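You operate a simulated robot arm through the tools that you are given. There is no shell and no other tool.

You are at the controls of a simulated two-armed robot. One attempt, no reset.

TASK
Give the tube in the uncapper the new orange cap.
Fine: it lies on the New caps plate; lever first, old cap in the bin; send the new one home in the cap press and leave the sled out.

Only the result counts: the job must be done as asked and must still hold three seconds after the hand-in. Knocking over, shifting, dropping, spilling or breaking anything else fails it. A push-on lid holds only when it is set on centred and level and pressed home; a screw cap is set on level and turned clockwise until tight.

THE ROBOT
Two 7-joint arms with two-finger parallel grippers on one trunk that stands fixed in place. Base frame: the origin is at the foot of the trunk, x ahead of it, y to its left, z up. Units: m, degrees, N and s.
The left shoulder is at [0.05, 0.209, 1.321], the right one opposite. With the tool pointing down near the work surface each hand reaches from about 0.1 to 0.9 m from the base axis, measured 20 degrees to its own side. Payload 4.4 kg a hand.
The tool frame of a hand sits at the grasp point between the pads (the TCP): z along the fingers, y along the line on which they close. The tips reach 0.023 m beyond it. Largest opening 0.094 m; finger width 0.038, thickness 0.01; the body of the gripper, 0.054 by 0.096 m, starts 0.039 m behind the TCP.
Orientation is that of the tool frame in the base frame, as [roll, pitch, yaw] about the fixed x, y, z axes, in that order (R = Rz(yaw) Ry(pitch) Rx(roll)). With the fingers straight down and closing along the base's y, the tool's x points along the base's -x, its y along +y and its z along -z.

THE INTERFACE
- The arms move only by the tool jog_arm. It takes "left_increments", "right_increments" or both (then of equal length, played together; a hand with none holds still); each is one flat list of numbers, 7 for each row, row after row: the shift along the tool's x, y, z in units of 20 mm (1.0 is 20 mm), then the turn, a rotation vector about the tool's x, y, z in units of 8 degrees (1.0 is 8 degrees), then the opening, from 0 (shut) to 1 (fully open). In form: [tx, ty, tz, ax, ay, az, jaw, tx, ty, tz, ax, ay, az, jaw, ...]. A call has 1 to 20 rows; each row shifts and turns the commanded pose from where the row before left it, along the tool's axes as they then stand. A call with a number of a shift or a turn outside -1 to 1 is refused whole. Each row takes 0.2 s and may step no farther than 0.05 m and 8.6 degrees from the row before; otherwise, or with a gripper value out of range, the whole call is refused. A pose out of reach is approached as far as the arm can. The call stops where the force on the tool passes 50 N (or 10 N more than at its start, if that is more) or the arm is blocked; 0.2 s more then pass. The fingers move at their own pace (about 0.108 m/s each) and stop on an object; they squeeze with about 34 N. The grip force told is the motor's: it shows also when the fingers shut on nothing. Time passes only in rows, and 0.2 s behind the last, so rows that do not move let the fingers close. It gives the time, the measured TCP pose, the force on the tool (base axes), the opening and the grip force at its end, in the units of the frame above (readings bear some noise), with the torque about the TCP (base axes, N m) and any sound that the robot's microphone picked up.
- Cameras (640 x 400 px; columns grow to the right, rows downward): "scene" is now at [0.1367, 0.0604, 1.5225]; the picture's right is [0.66, -0.76, 0.00], its down [-0.21, -0.18, -0.96] and it looks along [0.72, 0.63, -0.28] (base axes); focal length 236 px, centre (320, 200). "left" rides on the left gripper at [0.086, -0.016, -0.074] in its tool frame; the picture's right is [0.18, 0.98, 0.00], its down [-0.58, 0.11, -0.81] and it looks along [-0.79, 0.15, 0.59] (tool axes); focal length 243 px, centre (320, 200). "right" rides on the right gripper at [0.086, 0.016, -0.075] in its tool frame; the picture's right is [-0.18, 0.98, 0.00], its down [-0.58, -0.11, -0.81] and it looks along [-0.79, -0.15, 0.59] (tool axes); focal length 243 px, centre (320, 200). There is no depth. A picture from a camera that has moved, and an enlarged one, comes with that camera's place and axes in the base frame and with its lens.
- grab_frame(camera): a new picture of that camera. It takes no simulated time.
- raise_lower(by): slides the trunk up (or, below 0, down) by that many m; the arms and the scene camera ride with it, the base frame stays. It gives what a move gives, with no picture.
- turn_head(pan, tilt): turns the head with the scene camera to pan (to the left, within 80 degrees either way) and tilt (down, from -29 to 69), counted from straight ahead of the robot. It gives what a move gives.
- enlarge(camera, box): a new picture of the part [left, top, right, bottom] of that camera's present view, enlarged. It takes no simulated time.
- job_done(): hands the job in; it is judged then, once.

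Places have to be worked out from the pictures, the camera data and where the tool is seen. Open the grippers and draw the arms clear of the work before you hand the job in, unless the task says otherwise.

The tools are called as name(argument=value, ...) on one line, values as JSON. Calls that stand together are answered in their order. jog_arm: Moves the arms, as the interface text tells. Its arguments: {"type":"object","properties":{"left_increments":{"type":"array","items":{"type":"number"}},"right_increments":{"type":"array","items":{"type":"number"}}},"required":[]} The other tools are called the same way: raise_lower (by) moves the trunk up or down; turn_head (pan, tilt) turns the head that bears the scene camera; grab_frame (camera) takes a picture; enlarge (camera, box) takes an enlarged picture of a part of a camera's view; job_done () hands the job in.

At the start:

```text
t: 0.0
left_position: [0.4468, 0.4615, 1.4808]
left_tcp_rot: [-179.9, 0.0, -179.9]
left_contact_force: [-0.6, 0.0, 0.1]
left_ft_torque: [-0.01, -0.01, -0.04]
left_opening: 0.0939
left_grip_force: 0.0
right_position: [0.4282, 0.0659, 1.4739]
right_tcp_rot: [-180.0, -0.1, -180.0]
right_contact_force: [0.1, 0.2, 0.6]
right_ft_torque: [0.01, 0.01, 0.01]
right_opening: 0.0942
right_grip_force: 0.0
trunk travel left (down, up): [-0.4, 0.163]
head pan, tilt (commanded): [41.0, 16.4]
```

scene: 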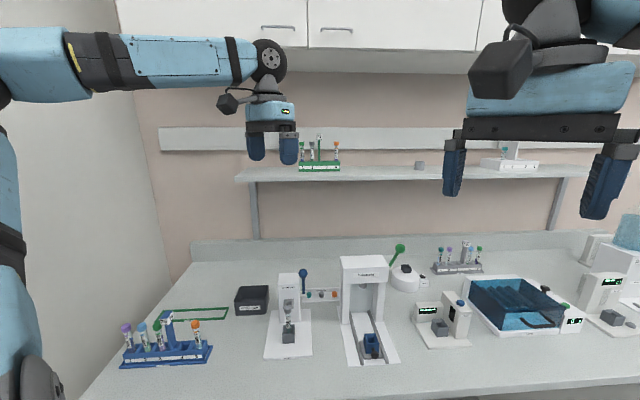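
right: 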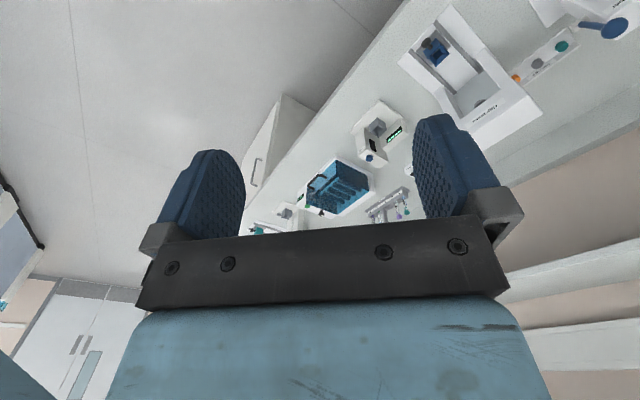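
left: 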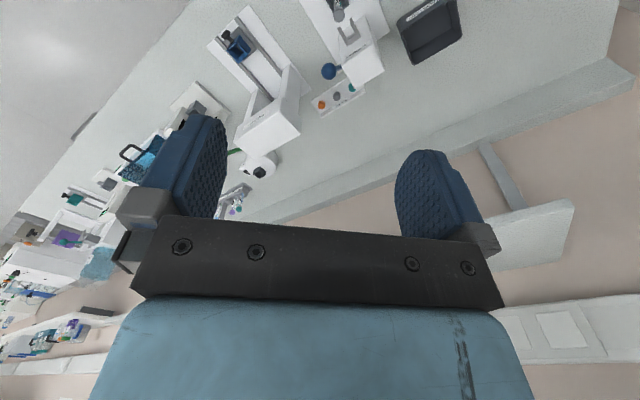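

I start by enlarging the scene picture around the uncapper, new-caps plate, press and bin to identify parts.

enlarge(camera="scene", box=[220, 240, 420, 370])

enlarge(camera="scene", box=[260, 250, 350, 360])

enlarge(camera="left", box=[190, 0, 470, 180])

```text
3.08 times, centred on (320, 305) of scene
camera zoom: at [0.1367, 0.0604, 1.5225], right [0.66, -0.76, 0.0], down [-0.21, -0.18, -0.96], along [0.72, 0.63, -0.28], focal length 728 px, centre (320, -123)
```

zoom: 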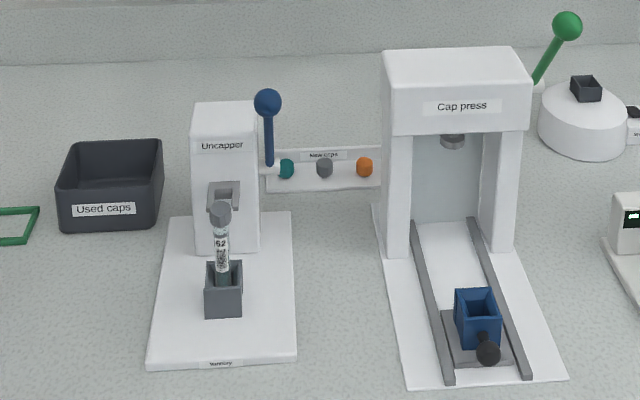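

```text
3.64 times, centred on (305, 305) of scene
camera zoom: at [0.1367, 0.0604, 1.5225], right [0.66, -0.76, 0.0], down [-0.21, -0.18, -0.96], along [0.72, 0.63, -0.28], focal length 860 px, centre (374, -182)
```

zoom: 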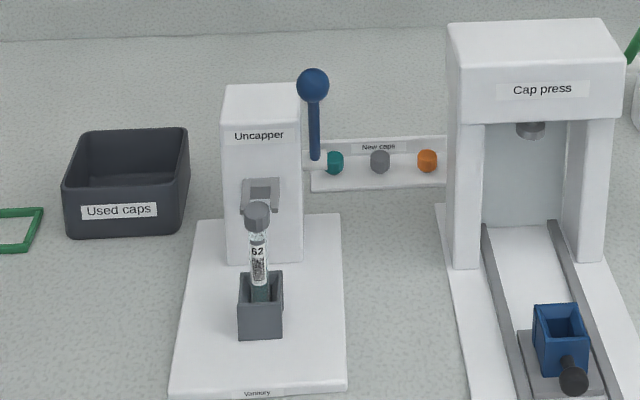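

```text
2.22 times, centred on (330, 90) of left
camera zoom: at [0.36, 0.445, 1.5551], right [-0.18, 0.98, 0.0], down [0.58, 0.11, 0.81], along [0.79, 0.15, -0.59], focal length 539 px, centre (298, 444)
```

zoom: 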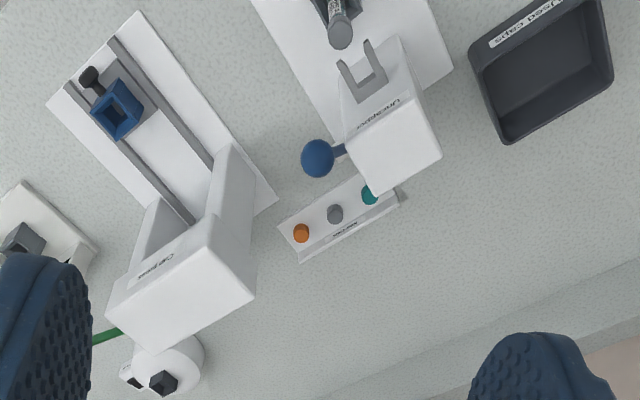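

The old grey cap sits under the uncapper fork, with the blue-ball lever on the right. Orange looks near (0.75, 0.52, 0.92). I enlarge the press, the green lever and the bin.

enlarge(camera="scene", box=[330, 235, 430, 370])

enlarge(camera="right", box=[380, 0, 640, 160])

enlarge(camera="scene", box=[262, 265, 322, 305])

enlarge(camera="scene", box=[255, 300, 335, 360])

```text
2.96 times, centred on (380, 302) of scene
camera zoom: at [0.1367, 0.0604, 1.5225], right [0.66, -0.76, 0.0], down [-0.21, -0.18, -0.96], along [0.72, 0.63, -0.28], focal length 701 px, centre (142, -104)
```

zoom: 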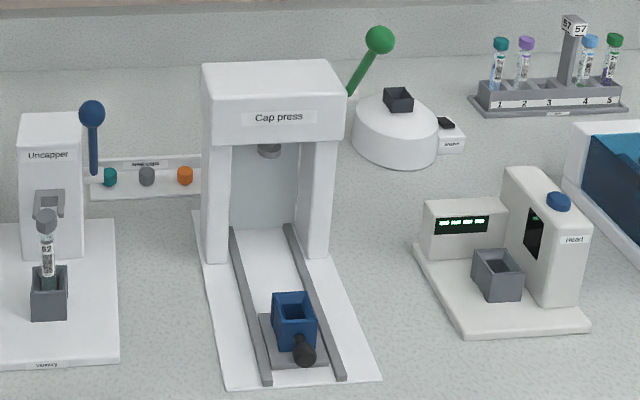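

```text
2.46 times, centred on (510, 80) of right
camera zoom: at [0.3401, 0.0821, 1.5493], right [0.18, 0.98, 0.0], down [0.58, -0.11, 0.81], along [0.79, -0.15, -0.59], focal length 597 px, centre (-148, 495)
```

zoom: 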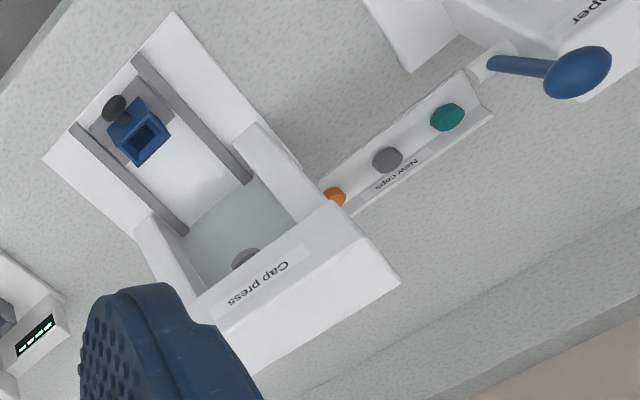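

```text
10.00 times, centred on (292, 285) of scene
camera zoom: at [0.1367, 0.0604, 1.5225], right [0.66, -0.76, 0.0], down [-0.21, -0.18, -0.96], along [0.72, 0.63, -0.28], focal length 2364 px, centre (600, -650)
```

zoom: 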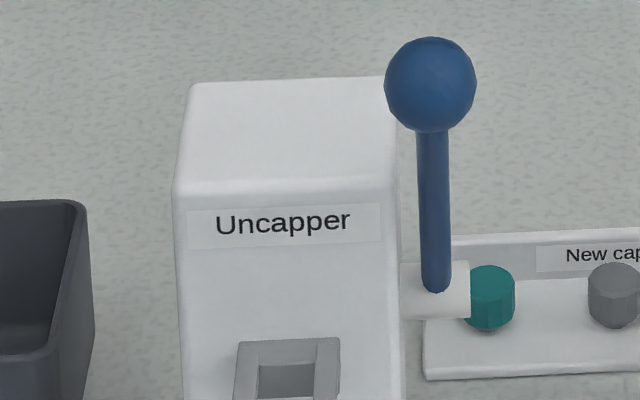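

```text
6.67 times, centred on (295, 330) of scene
camera zoom: at [0.1367, 0.0604, 1.5225], right [0.66, -0.76, 0.0], down [-0.21, -0.18, -0.96], along [0.72, 0.63, -0.28], focal length 1576 px, centre (487, -667)
```

zoom: 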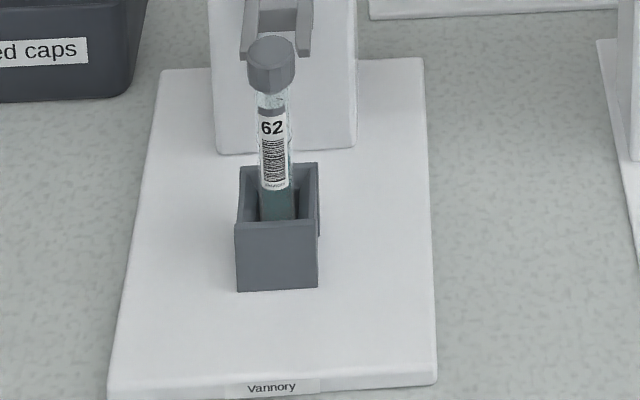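

Both machines face the robot at about 45°. The uncapper's blue ball is near (0.563, 0.497, 1.12), and the tube cap is near (0.505, 0.504, 1.03). I'll swing the left hand to yaw −135 and lower it in front of the uncapper to look closely.

jog_arm(left_increments=[0, 0, 0.973, 0, 0, -0.9375, 1, 0, 0, 0.973, 0, 0, -0.9375, 1, 0, 0, 0.973, 0, 0, -0.9375, 1, 0, 0, 0.973, 0, 0, -0.9375, 1, 0, 0, 0.973, 0, 0, -0.9375, 1, 0, 0, 0.973, 0, 0, -0.9375, 1, 0.7987, -0.0466, 0.973, 0, 0, 0, 1, 0.7987, -0.0466, 0.973, 0, 0, 0, 1, 0.7987, -0.0466, 0.973, 0, 0, 0, 1, 0.7987, -0.0466, 0.973, 0, 0, 0, 1, 0.7987, -0.0466, 0.973, 0, 0, 0, 1, 0.7987, -0.0466, 0.973, 0, 0, 0, 1, 0.7987, -0.0466, 0.973, 0, 0, 0, 1, 0.7987, -0.0466, 0.973, 0, 0, 0, 1, 0.7987, -0.0466, 0.973, 0, 0, 0, 1, 0.7987, -0.0466, 0.973, 0, 0, 0, 1, 0.7987, -0.0466, 0.973, 0, 0, 0, 1])

grab_frame(camera="left")

grab_frame(camera="scene")

```text
t: 3.6
left_position: [0.3408, 0.3329, 1.1471]
left_tcp_rot: [179.9, -0.2, -134.9]
left_contact_force: [0.0, -0.6, 0.0]
left_ft_torque: [0.0, 0.03, -0.03]
left_opening: 0.0942
left_grip_force: 0.0
left hand out of reach, approached as far as the arm can: row 17
right_position: [0.4288, 0.0648, 1.4732]
right_tcp_rot: [-180.0, -0.1, -180.0]
right_contact_force: [-0.1, -0.3, -0.5]
right_ft_torque: [0.02, 0.02, 0.0]
right_opening: 0.0941
right_grip_force: 0.1
trunk travel left (down, up): [-0.4, 0.163]
head pan, tilt (commanded): [41.0, 16.4]
```

```text
taken
camera left: at [0.2896, 0.2586, 1.2215], right [-0.83, 0.56, 0.0], down [0.34, 0.49, 0.81], along [0.45, 0.67, -0.59], focal length 243 px, centre (320, 200)
```

left: 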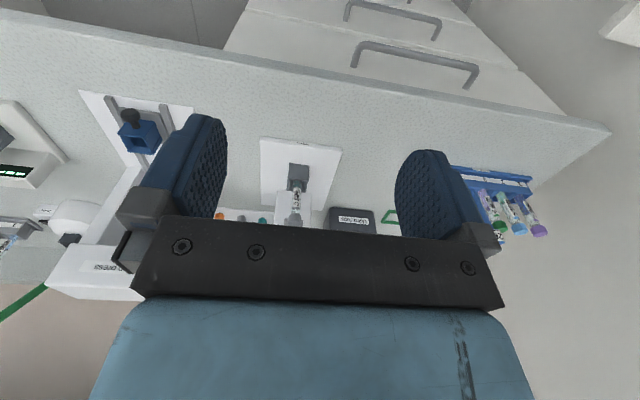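

```text
taken
camera scene: at [0.1382, 0.06, 1.5223], right [0.66, -0.76, 0.0], down [-0.21, -0.18, -0.96], along [0.72, 0.63, -0.28], focal length 236 px, centre (320, 200)
```

scene: 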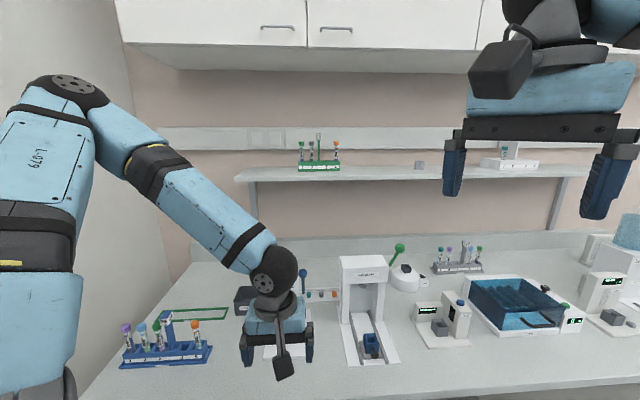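

The left hand is in front of the uncapper. I enlarge its view on the uncapper and press.

enlarge(camera="left", box=[210, 130, 390, 235])

enlarge(camera="left", box=[0, 80, 220, 325])

```text
3.56 times, centred on (300, 182) of left
camera zoom: at [0.2896, 0.2586, 1.2215], right [-0.83, 0.56, 0.0], down [0.34, 0.49, 0.81], along [0.45, 0.67, -0.59], focal length 863 px, centre (391, 262)
```

zoom: 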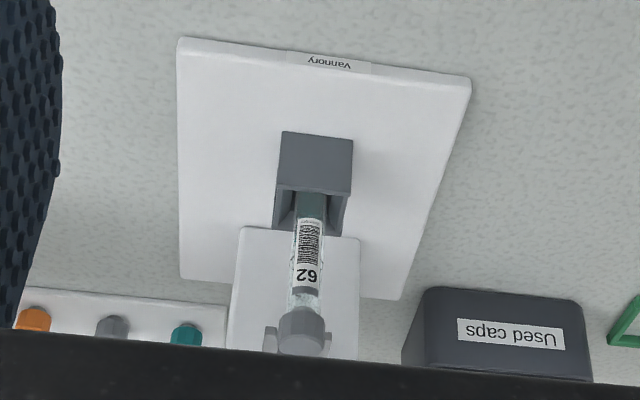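

```text
1.63 times, centred on (110, 202) of left
camera zoom: at [0.2896, 0.2586, 1.2215], right [-0.83, 0.56, 0.0], down [0.34, 0.49, 0.81], along [0.45, 0.67, -0.59], focal length 396 px, centre (663, 196)
```

zoom: 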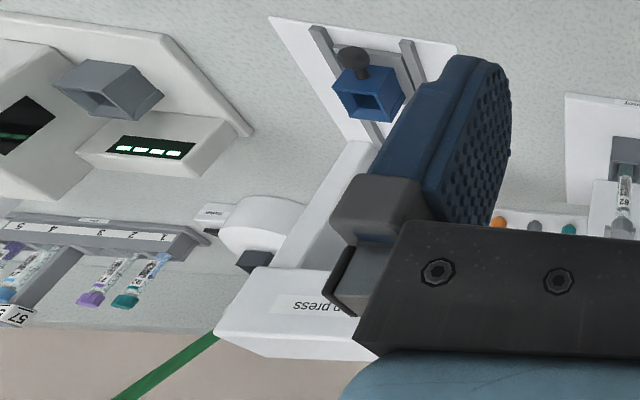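

Triangulated from three views, the blue ball is at about (0.562, 0.496, 1.120) and the pivot at (0.604, 0.539, 1.001). The lever is about 0.133 m long and leans toward the robot, so it should pull forward and down. I'll move to a pre-grasp with the left hand tilted 30°, closing across the lever plane.

jog_arm(left_increments=[-0.775, -0.256, -0.331, 0, 0, 0, 1, -0.775, -0.256, -0.331, 0, 0, 0, 1, -0.775, -0.256, -0.331, 0, 0, 0, 1, -0.775, -0.256, -0.331, 0, 0, 0, 1, -0.775, -0.256, -0.331, 0, 0, 0, 1, -0.775, -0.256, -0.331, 0, 0, 0, 1, -0.775, -0.256, -0.331, 0, 0, 0, 1, -0.775, -0.256, -0.331, 0, 0, 0, 1, 0, 0, 0, 0, -0.9375, 0, 1, 0, 0, 0, 0, -0.9375, 0, 1, 0, 0, 0, 0, -0.9375, 0, 1, 0, 0, 0, 0, -0.9375, 0, 1])

grab_frame(camera="left")

grab_frame(camera="scene")

```text
t: 6.2
left_position: [0.4546, 0.3901, 1.2012]
left_tcp_rot: [-180.0, 30.1, -135.0]
left_contact_force: [-0.1, -0.4, -0.1]
left_ft_torque: [-0.02, -0.04, 0.01]
left_opening: 0.094
left_grip_force: 0.1
right_position: [0.4276, 0.0657, 1.4745]
right_tcp_rot: [180.0, 0.0, 180.0]
right_contact_force: [0.0, 0.0, -0.2]
right_ft_torque: [-0.02, 0.0, 0.01]
right_opening: 0.094
right_grip_force: 0.0
trunk travel left (down, up): [-0.4, 0.163]
head pan, tilt (commanded): [41.0, 16.4]
```

```text
taken
camera left: at [0.3863, 0.299, 1.2225], right [-0.81, 0.58, -0.09], down [-0.01, 0.15, 0.99], along [0.59, 0.8, -0.11], focal length 243 px, centre (320, 200)
```

left: 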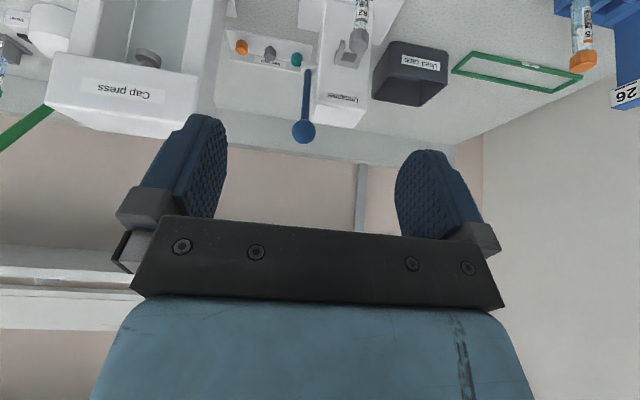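

```text
taken
camera scene: at [0.1368, 0.0596, 1.5225], right [0.66, -0.76, 0.0], down [-0.21, -0.18, -0.96], along [0.72, 0.63, -0.28], focal length 236 px, centre (320, 200)
```

scene: 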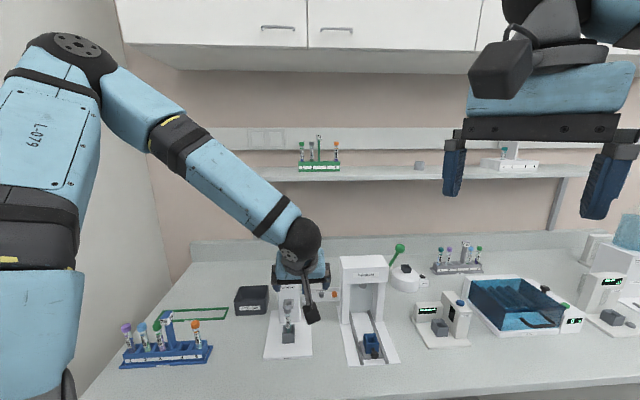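

The ball sits centred between the fingers in the left view at (303,131), which agrees with my estimate. I line up with the lever's axis and advance most of the way.

jog_arm(left_increments=[-0.89, -0.02, 0, 0, 0, 0, 1, -0.89, -0.02, 0, 0, 0, 0, 1, -0.89, -0.02, 0, 0, 0, 0, 1, -0.89, -0.02, 0, 0, 0, 0, 1, -0.89, -0.02, 0, 0, 0, 0, 1, 0, 0, 1, 0, 0, 0, 1, 0, 0, 1, 0, 0, 0, 1, 0, 0, 1, 0, 0, 0, 1, 0, 0, 1, 0, 0, 0, 1, 0, 0, 0, 0, 0, 0, 1])

grab_frame(camera="left")

enlarge(camera="scene", box=[240, 220, 360, 320])

grab_frame(camera="right")

```text
t: 8.4
left_position: [0.5393, 0.4724, 1.1782]
left_tcp_rot: [180.0, 30.0, -134.9]
left_contact_force: [0.6, -0.5, 0.3]
left_ft_torque: [0.02, 0.03, 0.01]
left_opening: 0.0938
left_grip_force: 0.1
right_position: [0.4273, 0.0647, 1.4744]
right_tcp_rot: [180.0, 0.1, -179.9]
right_contact_force: [1.0, 0.2, 0.1]
right_ft_torque: [0.0, 0.0, -0.01]
right_opening: 0.0942
right_grip_force: 0.1
trunk travel left (down, up): [-0.4, 0.163]
head pan, tilt (commanded): [41.0, 16.4]
```

```text
taken
camera left: at [0.4701, 0.3803, 1.1986], right [-0.81, 0.58, -0.09], down [-0.01, 0.15, 0.99], along [0.59, 0.8, -0.12], focal length 243 px, centre (320, 200)
```

left: 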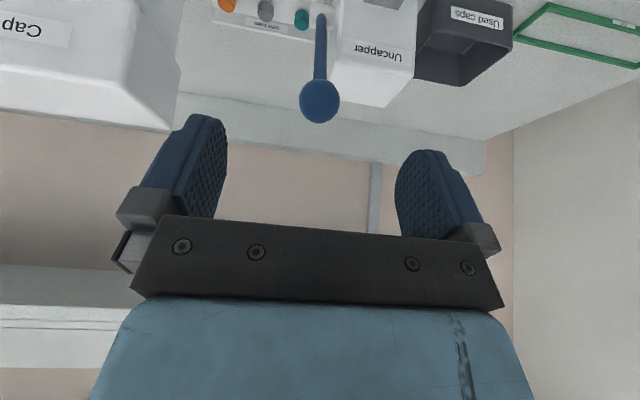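

```text
4.00 times, centred on (300, 270) of scene
camera zoom: at [0.1361, 0.06, 1.5226], right [0.66, -0.76, 0.0], down [-0.21, -0.18, -0.96], along [0.72, 0.63, -0.28], focal length 946 px, centre (400, -80)
```

zoom: 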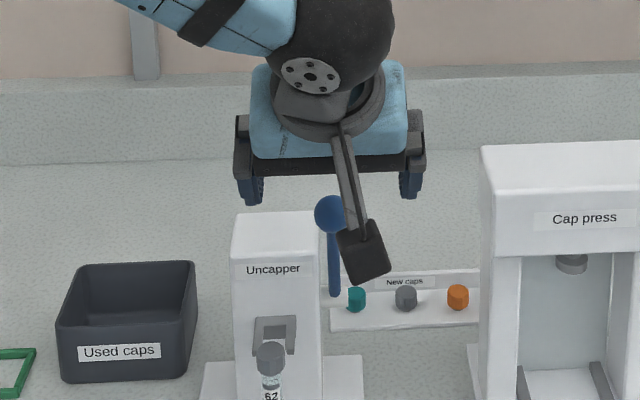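

```text
taken
camera right: at [0.3394, 0.0817, 1.5495], right [0.18, 0.98, 0.0], down [0.58, -0.11, 0.81], along [0.79, -0.15, -0.59], focal length 243 px, centre (320, 200)
```

right: 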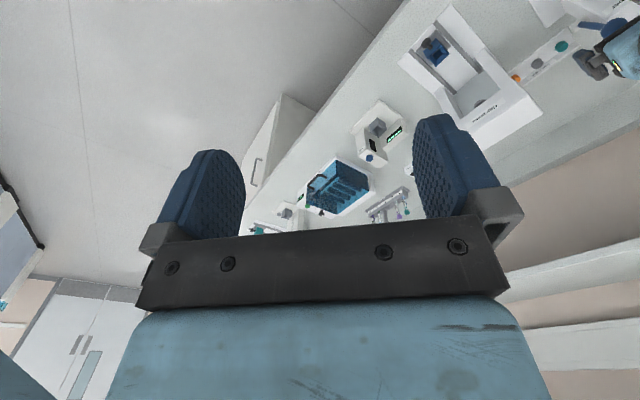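

The ball is straight ahead, about 7 cm along the tool axis. I advance and close on it.

jog_arm(left_increments=[0, -0.02, 0.9, 0, 0, 0, 1, 0, 0, 0.9, 0, 0, 0, 1, 0, 0, 0.9, 0, 0, 0, 1, 0, 0, 0.87, 0, 0, 0, 1, 0, 0, 0, 0, 0, 0, 0.5, 0, 0, 0, 0, 0, 0, 0.2, 0, 0, 0, 0, 0, 0, 0, 0, 0, 0, 0, 0, 0, 0])

grab_frame(camera="left")

enlarge(camera="scene", box=[240, 220, 360, 320])

```text
t: 10.2
left_position: [0.5661, 0.497, 1.1153]
left_tcp_rot: [-180.0, 30.0, -134.9]
left_contact_force: [-7.6, 7.1, 0.3]
left_ft_torque: [0.02, 0.03, 0.08]
left_opening: 0.0269
left_grip_force: 45.0
right_position: [0.4267, 0.0666, 1.4745]
right_tcp_rot: [180.0, 0.1, 179.9]
right_contact_force: [0.2, 0.3, -0.8]
right_ft_torque: [-0.01, 0.01, 0.02]
right_opening: 0.0941
right_grip_force: 0.1
trunk travel left (down, up): [-0.4, 0.163]
head pan, tilt (commanded): [41.0, 16.4]
```

```text
taken
camera left: at [0.4964, 0.4067, 1.1365], right [-0.81, 0.58, -0.09], down [-0.01, 0.15, 0.99], along [0.59, 0.8, -0.12], focal length 243 px, centre (320, 200)
```

left: 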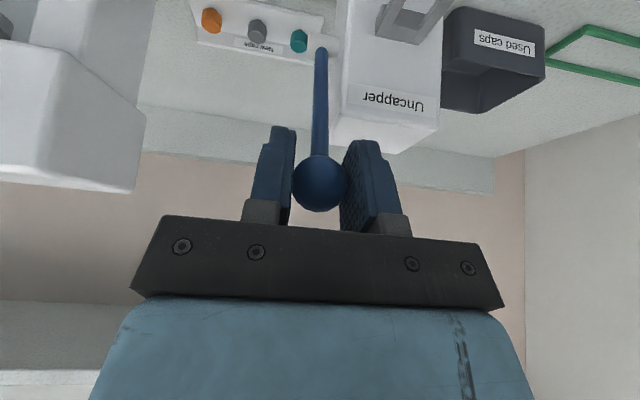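

```text
4.00 times, centred on (300, 270) of scene
camera zoom: at [0.1354, 0.0616, 1.5226], right [0.66, -0.76, 0.0], down [-0.21, -0.19, -0.96], along [0.72, 0.63, -0.28], focal length 946 px, centre (400, -80)
```

zoom: 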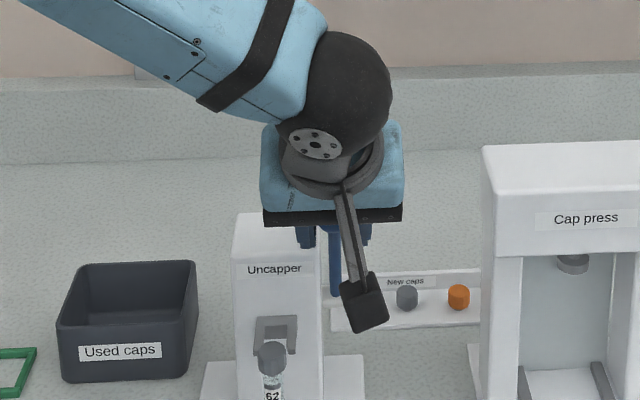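

The ball is gripped (opening 0.027). I start pulling it along the arc around the pivot, about 24° first, then check the forces.

jog_arm(left_increments=[0.642, 0.02, -0.007, 0, 0, 0, 0, 0.662, 0.02, 0.057, 0, 0, 0, 0, 0.651, 0, 0.127, 0, 0, 0, 0, 0.639, 0, 0.197, 0, 0, 0, 0])

enlarge(camera="scene", box=[240, 220, 360, 320])

grab_frame(camera="left")

```text
t: 11.2
left_position: [0.5345, 0.4684, 1.0828]
left_tcp_rot: [-180.0, 30.2, -135.0]
left_contact_force: [1.0, 6.9, 9.1]
left_ft_torque: [1.04, -0.73, 0.07]
left_opening: 0.0269
left_grip_force: 44.9
right_position: [0.4275, 0.0655, 1.4757]
right_tcp_rot: [180.0, 0.0, -180.0]
right_contact_force: [-0.4, -1.9, 0.5]
right_ft_torque: [0.01, 0.02, 0.01]
right_opening: 0.0937
right_grip_force: 0.0
trunk travel left (down, up): [-0.4, 0.163]
head pan, tilt (commanded): [41.0, 16.4]
```

```text
4.00 times, centred on (300, 270) of scene
camera zoom: at [0.1355, 0.0606, 1.5227], right [0.66, -0.76, 0.0], down [-0.21, -0.18, -0.96], along [0.72, 0.63, -0.28], focal length 946 px, centre (400, -80)
```

zoom: 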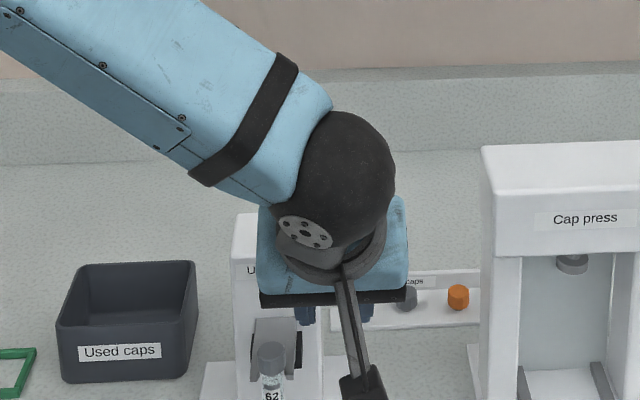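

```text
taken
camera left: at [0.4662, 0.3768, 1.1042], right [-0.81, 0.58, -0.09], down [-0.01, 0.15, 0.99], along [0.59, 0.8, -0.12], focal length 243 px, centre (320, 200)
```

left: 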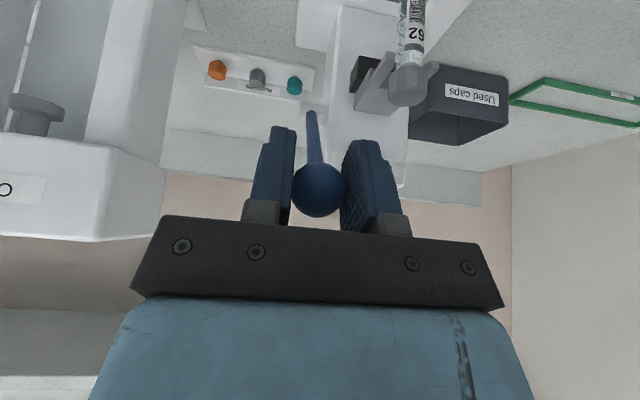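

The fork has moved forward and closed round the cap as the lever came down, with low force (about 11 N). I continue the arc.

jog_arm(left_increments=[0.611, 0, 0.259, 0, 0, 0, 0, 0.579, 0, 0.324, 0, 0, 0, 0, 0.547, 0, 0.377, 0, 0, 0, 0])

enlarge(camera="left", box=[240, 0, 520, 175])

enlarge(camera="scene", box=[240, 250, 360, 350])

```text
t: 12.0
left_position: [0.5195, 0.4529, 1.05]
left_tcp_rot: [-179.9, 30.2, -135.0]
left_contact_force: [1.8, -0.9, 11.0]
left_ft_torque: [0.86, -0.81, -0.03]
left_opening: 0.0269
left_grip_force: 45.4
right_position: [0.4255, 0.0642, 1.4753]
right_tcp_rot: [179.9, 0.1, 180.0]
right_contact_force: [0.9, 0.4, -0.2]
right_ft_torque: [0.0, -0.02, 0.0]
right_opening: 0.0941
right_grip_force: 0.0
trunk travel left (down, up): [-0.4, 0.163]
head pan, tilt (commanded): [41.0, 16.4]
```

```text
2.29 times, centred on (380, 88) of left
camera zoom: at [0.4511, 0.3618, 1.0708], right [-0.81, 0.58, -0.09], down [-0.01, 0.15, 0.99], along [0.59, 0.8, -0.12], focal length 555 px, centre (183, 457)
```

zoom: 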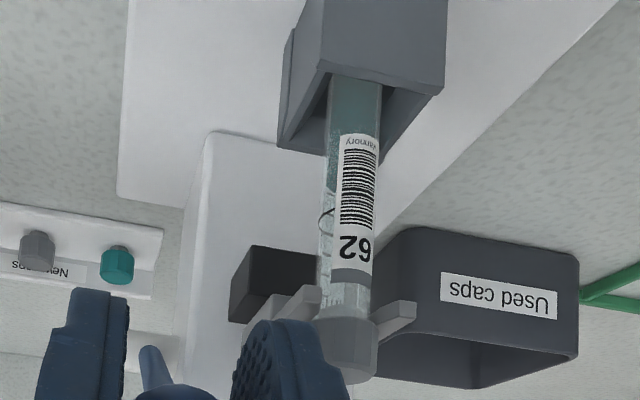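

```text
4.00 times, centred on (300, 300) of scene
camera zoom: at [0.1356, 0.0592, 1.5227], right [0.66, -0.76, 0.0], down [-0.21, -0.18, -0.96], along [0.72, 0.63, -0.28], focal length 946 px, centre (400, -200)
```

zoom: 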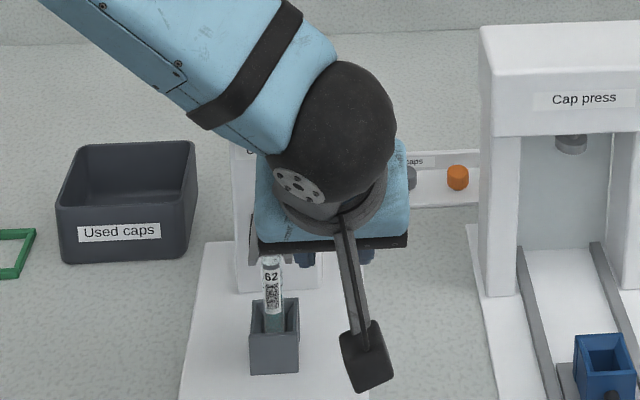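

The lever is now near 22° above horizontal, force about 11 N, with the fork prongs around the cap. I continue further down the arc in small steps.

jog_arm(left_increments=[0.501, 0, 0.438, 0, 0, 0, 0, 0.455, 0, 0.488, 0, 0, 0, 0])

enlarge(camera="left", box=[240, 0, 520, 175])

```text
t: 12.6
left_position: [0.5152, 0.4469, 1.0241]
left_tcp_rot: [180.0, 30.1, -135.0]
left_contact_force: [-7.4, -5.7, 9.6]
left_ft_torque: [0.81, -0.55, 0.0]
left_opening: 0.0267
left_grip_force: 45.0
right_position: [0.4248, 0.0633, 1.4756]
right_tcp_rot: [179.8, 0.1, 180.0]
right_contact_force: [0.2, 0.0, 0.7]
right_ft_torque: [-0.03, 0.0, 0.02]
right_opening: 0.0937
right_grip_force: 0.1
trunk travel left (down, up): [-0.4, 0.163]
head pan, tilt (commanded): [41.0, 16.4]
```

```text
2.29 times, centred on (380, 88) of left
camera zoom: at [0.4457, 0.3564, 1.0451], right [-0.81, 0.58, -0.09], down [-0.01, 0.15, 0.99], along [0.59, 0.8, -0.12], focal length 555 px, centre (183, 457)
```

zoom: 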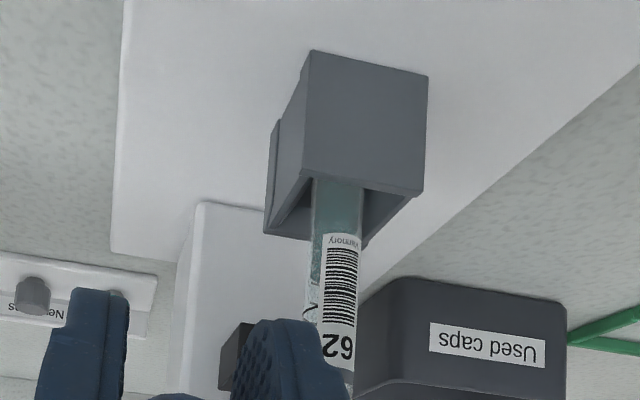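

No click yet; force still about 13 N. I go on down to about horizontal, easing slightly toward the robot as the side force suggests.

jog_arm(left_increments=[0.42, 0, 0.51, 0, 0, 0, 0, 0.38, 0, 0.54, 0, 0, 0, 0])

grab_frame(camera="left")

enlarge(camera="scene", box=[240, 250, 360, 350])

```text
t: 13.2
left_position: [0.513, 0.4454, 0.9979]
left_tcp_rot: [-179.7, 30.3, -134.9]
left_contact_force: [-7.7, 5.2, 27.6]
left_ft_torque: [-0.23, -0.01, 0.08]
left_opening: 0.0271
left_grip_force: 45.5
right_position: [0.4233, 0.0643, 1.4773]
right_tcp_rot: [179.9, 0.2, -180.0]
right_contact_force: [-0.2, 0.1, 0.3]
right_ft_torque: [-0.01, -0.03, -0.01]
right_opening: 0.0939
right_grip_force: 0.0
trunk travel left (down, up): [-0.4, 0.163]
head pan, tilt (commanded): [41.0, 16.4]
```

```text
taken
camera left: at [0.4443, 0.3545, 1.0197], right [-0.81, 0.58, -0.1], down [-0.01, 0.15, 0.99], along [0.59, 0.8, -0.11], focal length 243 px, centre (320, 200)
```

left: 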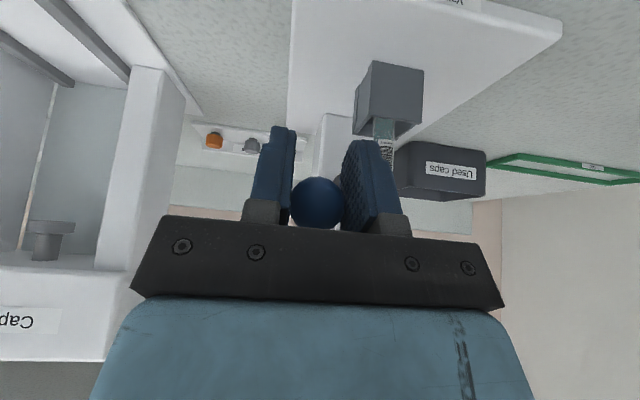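

```text
4.00 times, centred on (300, 300) of scene
camera zoom: at [0.1327, 0.059, 1.5234], right [0.66, -0.76, 0.0], down [-0.21, -0.18, -0.96], along [0.73, 0.63, -0.28], focal length 946 px, centre (400, -200)
```

zoom: 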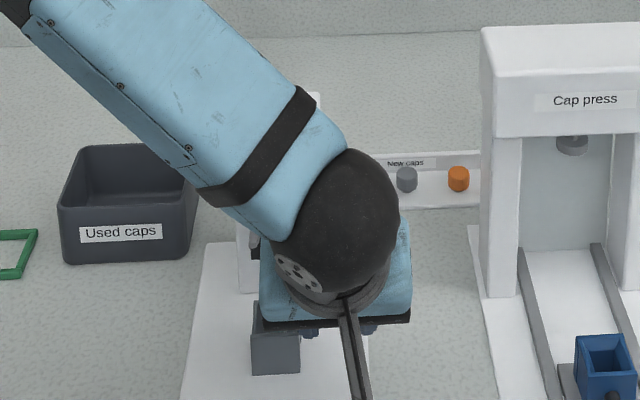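

Vertical force rose to 28 N at about horizontal, probably the end stop. I nudge a few mm more down to be sure of the full stroke.

jog_arm(left_increments=[0.15, 0, 0.26, 0, 0, 0, 0])

enlarge(camera="left", box=[240, 0, 520, 250])

```text
t: 13.6
left_position: [0.5125, 0.4457, 0.9941]
left_tcp_rot: [-179.8, 30.3, -134.9]
left_contact_force: [-4.9, 11.8, 43.6]
left_ft_torque: [0.09, -0.26, 0.05]
left_opening: 0.0273
left_grip_force: 44.7
right_position: [0.4224, 0.0633, 1.4776]
right_tcp_rot: [179.9, 0.2, 180.0]
right_contact_force: [0.6, 0.7, -0.2]
right_ft_torque: [0.02, 0.0, 0.0]
right_opening: 0.094
right_grip_force: 0.1
trunk travel left (down, up): [-0.4, 0.163]
head pan, tilt (commanded): [41.0, 16.4]
```

```text
1.60 times, centred on (380, 125) of left
camera zoom: at [0.4437, 0.3541, 1.0146], right [-0.81, 0.58, -0.1], down [-0.01, 0.14, 0.99], along [0.59, 0.8, -0.11], focal length 388 px, centre (224, 320)
```

zoom: 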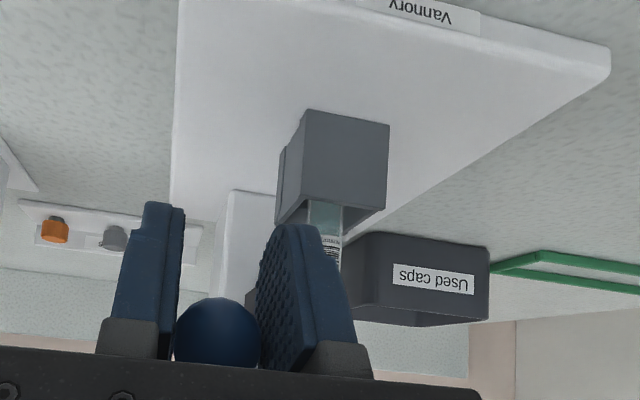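

At the stop (44 N). I relax by ~6 mm to see whether the lever is spring-loaded or stays.

jog_arm(left_increments=[-0.15, 0, -0.26, 0, 0, 0, 0, -0.1, 0, -0.15, 0, 0, 0, 0, 0, 0, 0, 0, 0, 0, 0])

```text
t: 14.4
left_position: [0.514, 0.4469, 0.9986]
left_tcp_rot: [179.8, 29.7, -135.2]
left_contact_force: [-0.6, -7.9, -7.5]
left_ft_torque: [-0.76, 0.95, -0.07]
left_opening: 0.0273
left_grip_force: 45.4
right_position: [0.429, 0.0638, 1.4752]
right_tcp_rot: [-180.0, 0.0, -180.0]
right_contact_force: [-0.7, 0.4, -0.6]
right_ft_torque: [0.03, 0.0, 0.01]
right_opening: 0.0942
right_grip_force: 0.0
trunk travel left (down, up): [-0.4, 0.163]
head pan, tilt (commanded): [41.0, 16.4]
```

The force reversed, so the lever stays down by friction. I open the jaws only partly, since the tube is close by, and withdraw along the tool axis.

jog_arm(left_increments=[0, 0, 0, 0, 0, 0, 0.43, 0, 0, 0, 0, 0, 0, 0.43, 0, 0, -0.5, 0, 0, 0, 0.43, 0, 0, -1, 0, 0, 0, 0.43, 0, 0, -1, 0, 0, 0, 0.43, 0, 0, -1, 0, 0, 0, 0.43, 0, 0, -1, 0, 0, 0, 0.43, 0, 0, -1, 0, 0, 0, 0.43])

grab_frame(camera="left")

enlarge(camera="scene", box=[240, 250, 360, 350])

```text
t: 16.2
left_position: [0.4725, 0.4093, 1.0953]
left_tcp_rot: [-180.0, 30.0, -135.0]
left_contact_force: [0.0, 0.2, 0.1]
left_ft_torque: [0.0, 0.01, 0.0]
left_opening: 0.0404
left_grip_force: 0.1
right_position: [0.4271, 0.0646, 1.4752]
right_tcp_rot: [-180.0, 0.1, 179.9]
right_contact_force: [0.6, -0.2, 0.3]
right_ft_torque: [-0.01, -0.02, 0.0]
right_opening: 0.0938
right_grip_force: 0.0
trunk travel left (down, up): [-0.4, 0.163]
head pan, tilt (commanded): [41.0, 16.4]
```

```text
taken
camera left: at [0.4048, 0.3169, 1.1173], right [-0.81, 0.58, -0.09], down [-0.01, 0.15, 0.99], along [0.59, 0.8, -0.12], focal length 243 px, centre (320, 200)
```

left: 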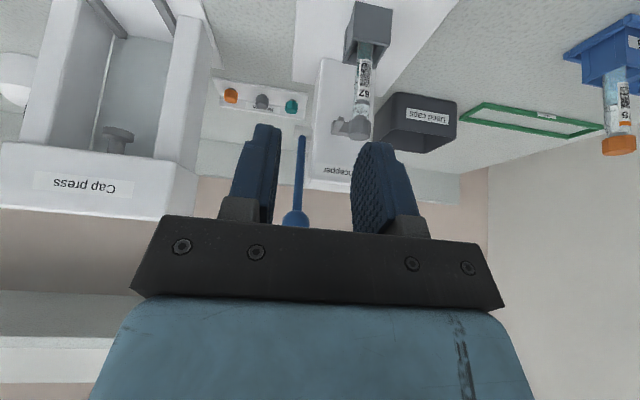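

```text
4.00 times, centred on (300, 300) of scene
camera zoom: at [0.1361, 0.06, 1.5226], right [0.66, -0.76, 0.0], down [-0.21, -0.18, -0.96], along [0.72, 0.63, -0.28], focal length 946 px, centre (400, -200)
```

zoom: 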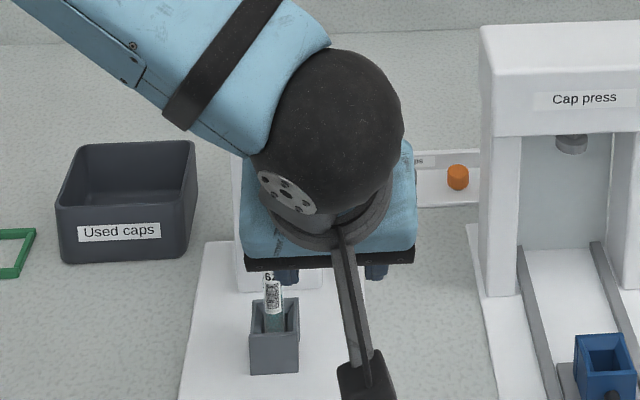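

The lever has gone back up on its own. I enlarge the left view to see where the old cap is.

enlarge(camera="left", box=[280, 0, 480, 240])

enlarge(camera="left", box=[310, 60, 400, 150])

```text
1.67 times, centred on (380, 120) of left
camera zoom: at [0.4048, 0.3169, 1.1173], right [-0.81, 0.58, -0.09], down [-0.01, 0.15, 0.99], along [0.59, 0.8, -0.12], focal length 404 px, centre (220, 333)
```

zoom: 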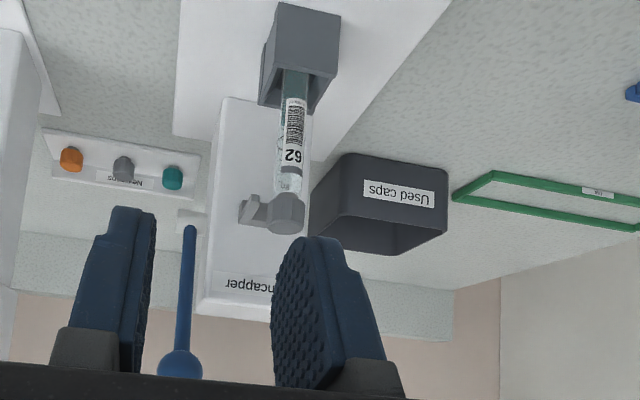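

```text
4.44 times, centred on (355, 105) of left
camera zoom: at [0.4048, 0.3169, 1.1173], right [-0.81, 0.58, -0.09], down [-0.01, 0.15, 0.99], along [0.59, 0.8, -0.12], focal length 1078 px, centre (164, 622)
```

zoom: 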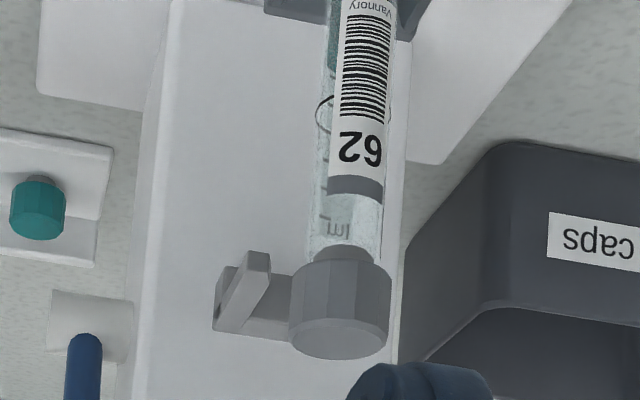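

The lever returns by spring, and the old cap still sits on the tube, perhaps lifted or loosened. I move the left hand aside to compare with the earlier scene view.

jog_arm(left_increments=[-0.375, 1, -0.65, 0, 0, 0, 0.43, -0.375, 1, -0.65, 0, 0, 0, 0.43, -0.375, 1, -0.65, 0, 0, 0, 0.43, -0.375, 1, -0.65, 0, 0, 0, 0.43, -0.375, 1, -0.65, 0, 0, 0, 0.43, -0.375, 1, -0.65, 0, 0, 0, 0.43, -0.375, 1, -0.65, 0, 0, 0, 0.43, -0.375, 1, -0.65, 0, 0, 0, 0.43])

enlarge(camera="scene", box=[255, 300, 335, 360])

enlarge(camera="scene", box=[262, 265, 322, 305])

```text
t: 18.0
left_position: [0.3613, 0.5206, 1.2145]
left_tcp_rot: [180.0, 30.0, -135.0]
left_contact_force: [-0.2, -0.7, -0.5]
left_ft_torque: [0.01, -0.02, 0.0]
left_opening: 0.0403
left_grip_force: 0.0
right_position: [0.427, 0.0658, 1.4745]
right_tcp_rot: [-180.0, 0.0, 179.9]
right_contact_force: [0.6, 0.1, -0.1]
right_ft_torque: [0.0, 0.0, 0.01]
right_opening: 0.094
right_grip_force: 0.0
trunk travel left (down, up): [-0.4, 0.163]
head pan, tilt (commanded): [41.0, 16.4]
```

```text
6.67 times, centred on (295, 330) of scene
camera zoom: at [0.1364, 0.0609, 1.5224], right [0.66, -0.76, 0.0], down [-0.21, -0.19, -0.96], along [0.72, 0.63, -0.28], focal length 1576 px, centre (487, -667)
```

zoom: 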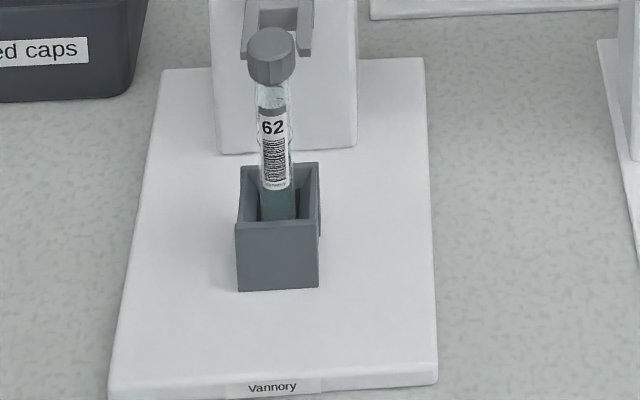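

```text
10.00 times, centred on (292, 285) of scene
camera zoom: at [0.1364, 0.0609, 1.5224], right [0.66, -0.76, 0.0], down [-0.21, -0.19, -0.96], along [0.72, 0.63, -0.28], focal length 2364 px, centre (600, -650)
```

zoom: 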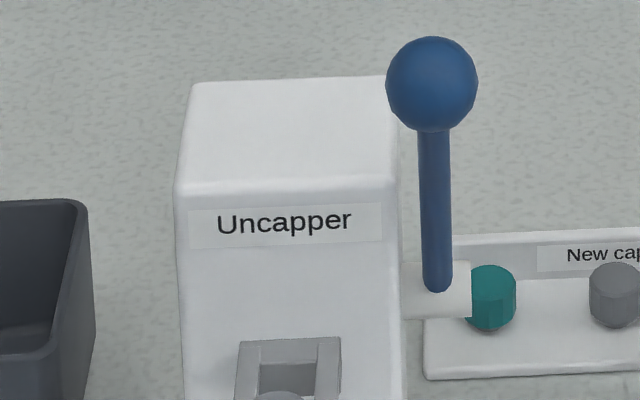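

The cap has risen about 5 mm on the tube while the label has not moved, so it is loosened, and the lever is back at rest. Next I line the left hand up above the cap, tilted 15° so its body stays clear of the ball and fork.

jog_arm(left_increments=[0, 0, 0, 0, 0.9375, 0, 0.5, 0, 0, 0, 0, 0.9375, 0, 0.5, -0.241, -0.947, 0, 0, 0, 0, 0.5, -0.241, -0.947, 0, 0, 0, 0, 0.5, -0.241, -0.947, 0, 0, 0, 0, 0.5, -0.241, -0.947, 0, 0, 0, 0, 0.5, -0.241, -0.947, 0, 0, 0, 0, 0.5, -0.241, -0.947, 0, 0, 0, 0, 0.5, 0, 0, 0.946, 0, 0, 0, 0.5, 0, 0, 0.946, 0, 0, 0, 0.5, 0, 0, 0.946, 0, 0, 0, 0.5])

grab_frame(camera="left")

enlarge(camera="left", box=[200, 0, 440, 240])

```text
t: 20.4
left_position: [0.4733, 0.4694, 1.1688]
left_tcp_rot: [180.0, 15.0, -135.1]
left_contact_force: [-0.6, -0.2, -0.2]
left_ft_torque: [0.02, -0.02, 0.03]
left_opening: 0.047
left_grip_force: 0.1
right_position: [0.4278, 0.065, 1.4742]
right_tcp_rot: [-180.0, -0.1, 179.9]
right_contact_force: [-0.2, 0.6, -0.1]
right_ft_torque: [0.02, 0.02, -0.02]
right_opening: 0.094
right_grip_force: 0.0
trunk travel left (down, up): [-0.4, 0.163]
head pan, tilt (commanded): [41.0, 16.4]
```

```text
taken
camera left: at [0.4107, 0.3857, 1.2187], right [-0.82, 0.57, -0.05], down [0.17, 0.33, 0.93], along [0.55, 0.75, -0.37], focal length 243 px, centre (320, 200)
```

left: 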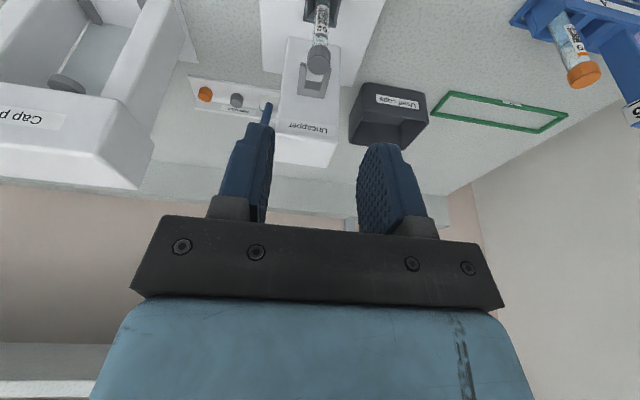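

```text
1.67 times, centred on (320, 120) of left
camera zoom: at [0.4107, 0.3857, 1.2187], right [-0.82, 0.57, -0.05], down [0.17, 0.33, 0.93], along [0.55, 0.75, -0.37], focal length 404 px, centre (320, 333)
```

zoom: 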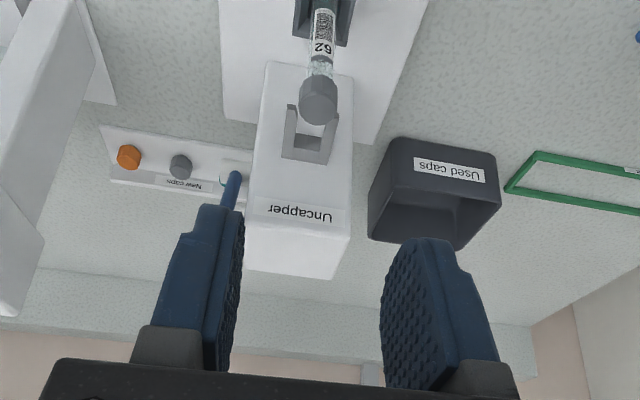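

The cap is nearly centred between the fingers (about 1 mm off). I enlarge to check the fork-prong clearance before going down.

enlarge(camera="left", box=[285, 20, 355, 110])

enlarge(camera="scene", box=[270, 285, 320, 320])

```text
4.44 times, centred on (320, 65) of left
camera zoom: at [0.4107, 0.3857, 1.2187], right [-0.82, 0.57, -0.05], down [0.17, 0.33, 0.93], along [0.55, 0.75, -0.37], focal length 1078 px, centre (320, 800)
```

zoom: 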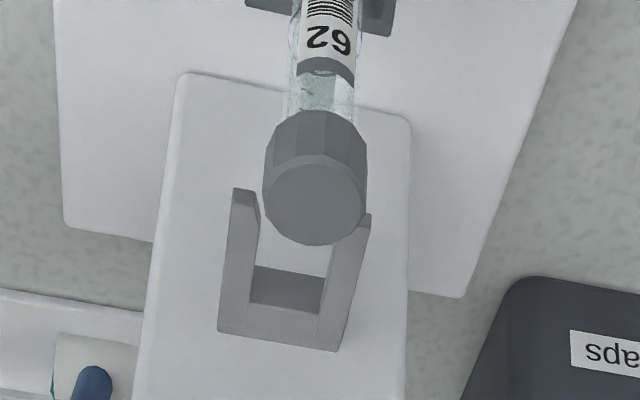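

```text
11.43 times, centred on (295, 302) of scene
camera zoom: at [0.1371, 0.0606, 1.5225], right [0.66, -0.76, 0.0], down [-0.21, -0.18, -0.96], along [0.72, 0.63, -0.28], focal length 2702 px, centre (606, -971)
```

zoom: 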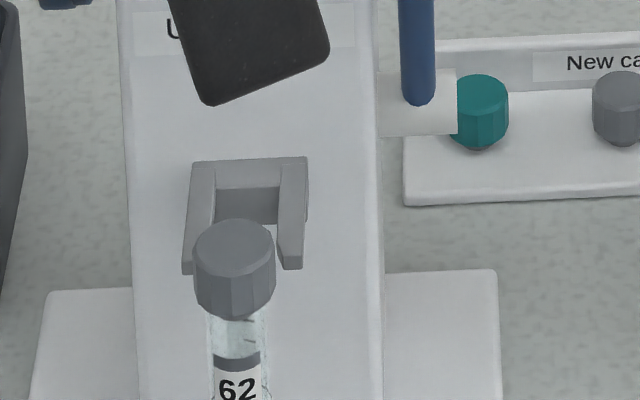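

Using the wide-baseline views I get the cap axis at v≈0.7185 (v is along the machine's depth), u≈0.001 (u is sideways), with the top at z≈1.031 and the prong tips at z≈1.012, just below. I descend with the TCP to v 0.712, z 1.033, jaws half open, then check.

jog_arm(left_increments=[-0.0544, 0.008, 0.894, 0, 0, 0, 0.5, -0.0544, 0.008, 0.894, 0, 0, 0, 0.5, -0.0544, 0.008, 0.894, 0, 0, 0, 0.5, -0.0544, 0.008, 0.894, 0, 0, 0, 0.5, -0.0544, 0.008, 0.894, 0, 0, 0, 0.5, -0.0544, 0.008, 0.894, 0, 0, 0, 0.5, -0.0544, 0.008, 0.894, 0, 0, 0, 0.5])

grab_frame(camera="left")

enlarge(camera="left", box=[240, 30, 400, 230])

```text
t: 22.0
left_position: [0.4991, 0.4996, 1.0473]
left_tcp_rot: [-180.0, 15.0, -135.1]
left_contact_force: [-0.8, 0.1, 0.6]
left_ft_torque: [-0.02, 0.02, 0.02]
left_opening: 0.0469
left_grip_force: 0.0
right_position: [0.4282, 0.0658, 1.4741]
right_tcp_rot: [-180.0, 0.1, 179.9]
right_contact_force: [0.3, 0.1, 0.3]
right_ft_torque: [0.01, 0.01, 0.01]
right_opening: 0.0939
right_grip_force: 0.1
trunk travel left (down, up): [-0.4, 0.163]
head pan, tilt (commanded): [41.0, 16.4]
```

```text
taken
camera left: at [0.4376, 0.4149, 1.098], right [-0.82, 0.57, -0.05], down [0.17, 0.33, 0.93], along [0.54, 0.75, -0.37], focal length 243 px, centre (320, 200)
```

left: 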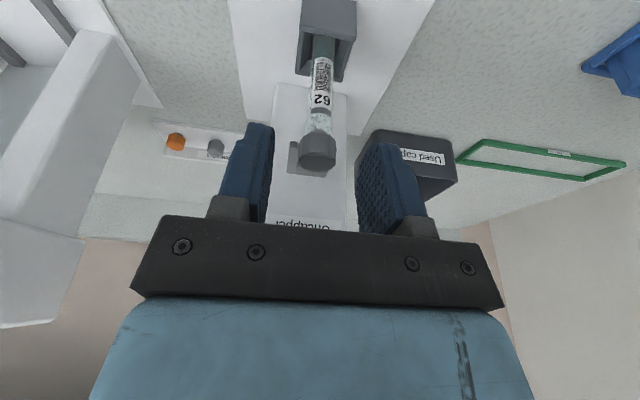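

```text
2.00 times, centred on (320, 130) of left
camera zoom: at [0.4376, 0.4149, 1.098], right [-0.82, 0.57, -0.05], down [0.17, 0.33, 0.93], along [0.54, 0.75, -0.37], focal length 485 px, centre (320, 340)
```

zoom: 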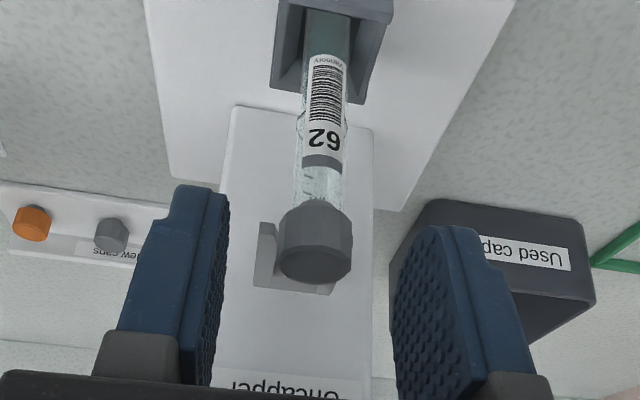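

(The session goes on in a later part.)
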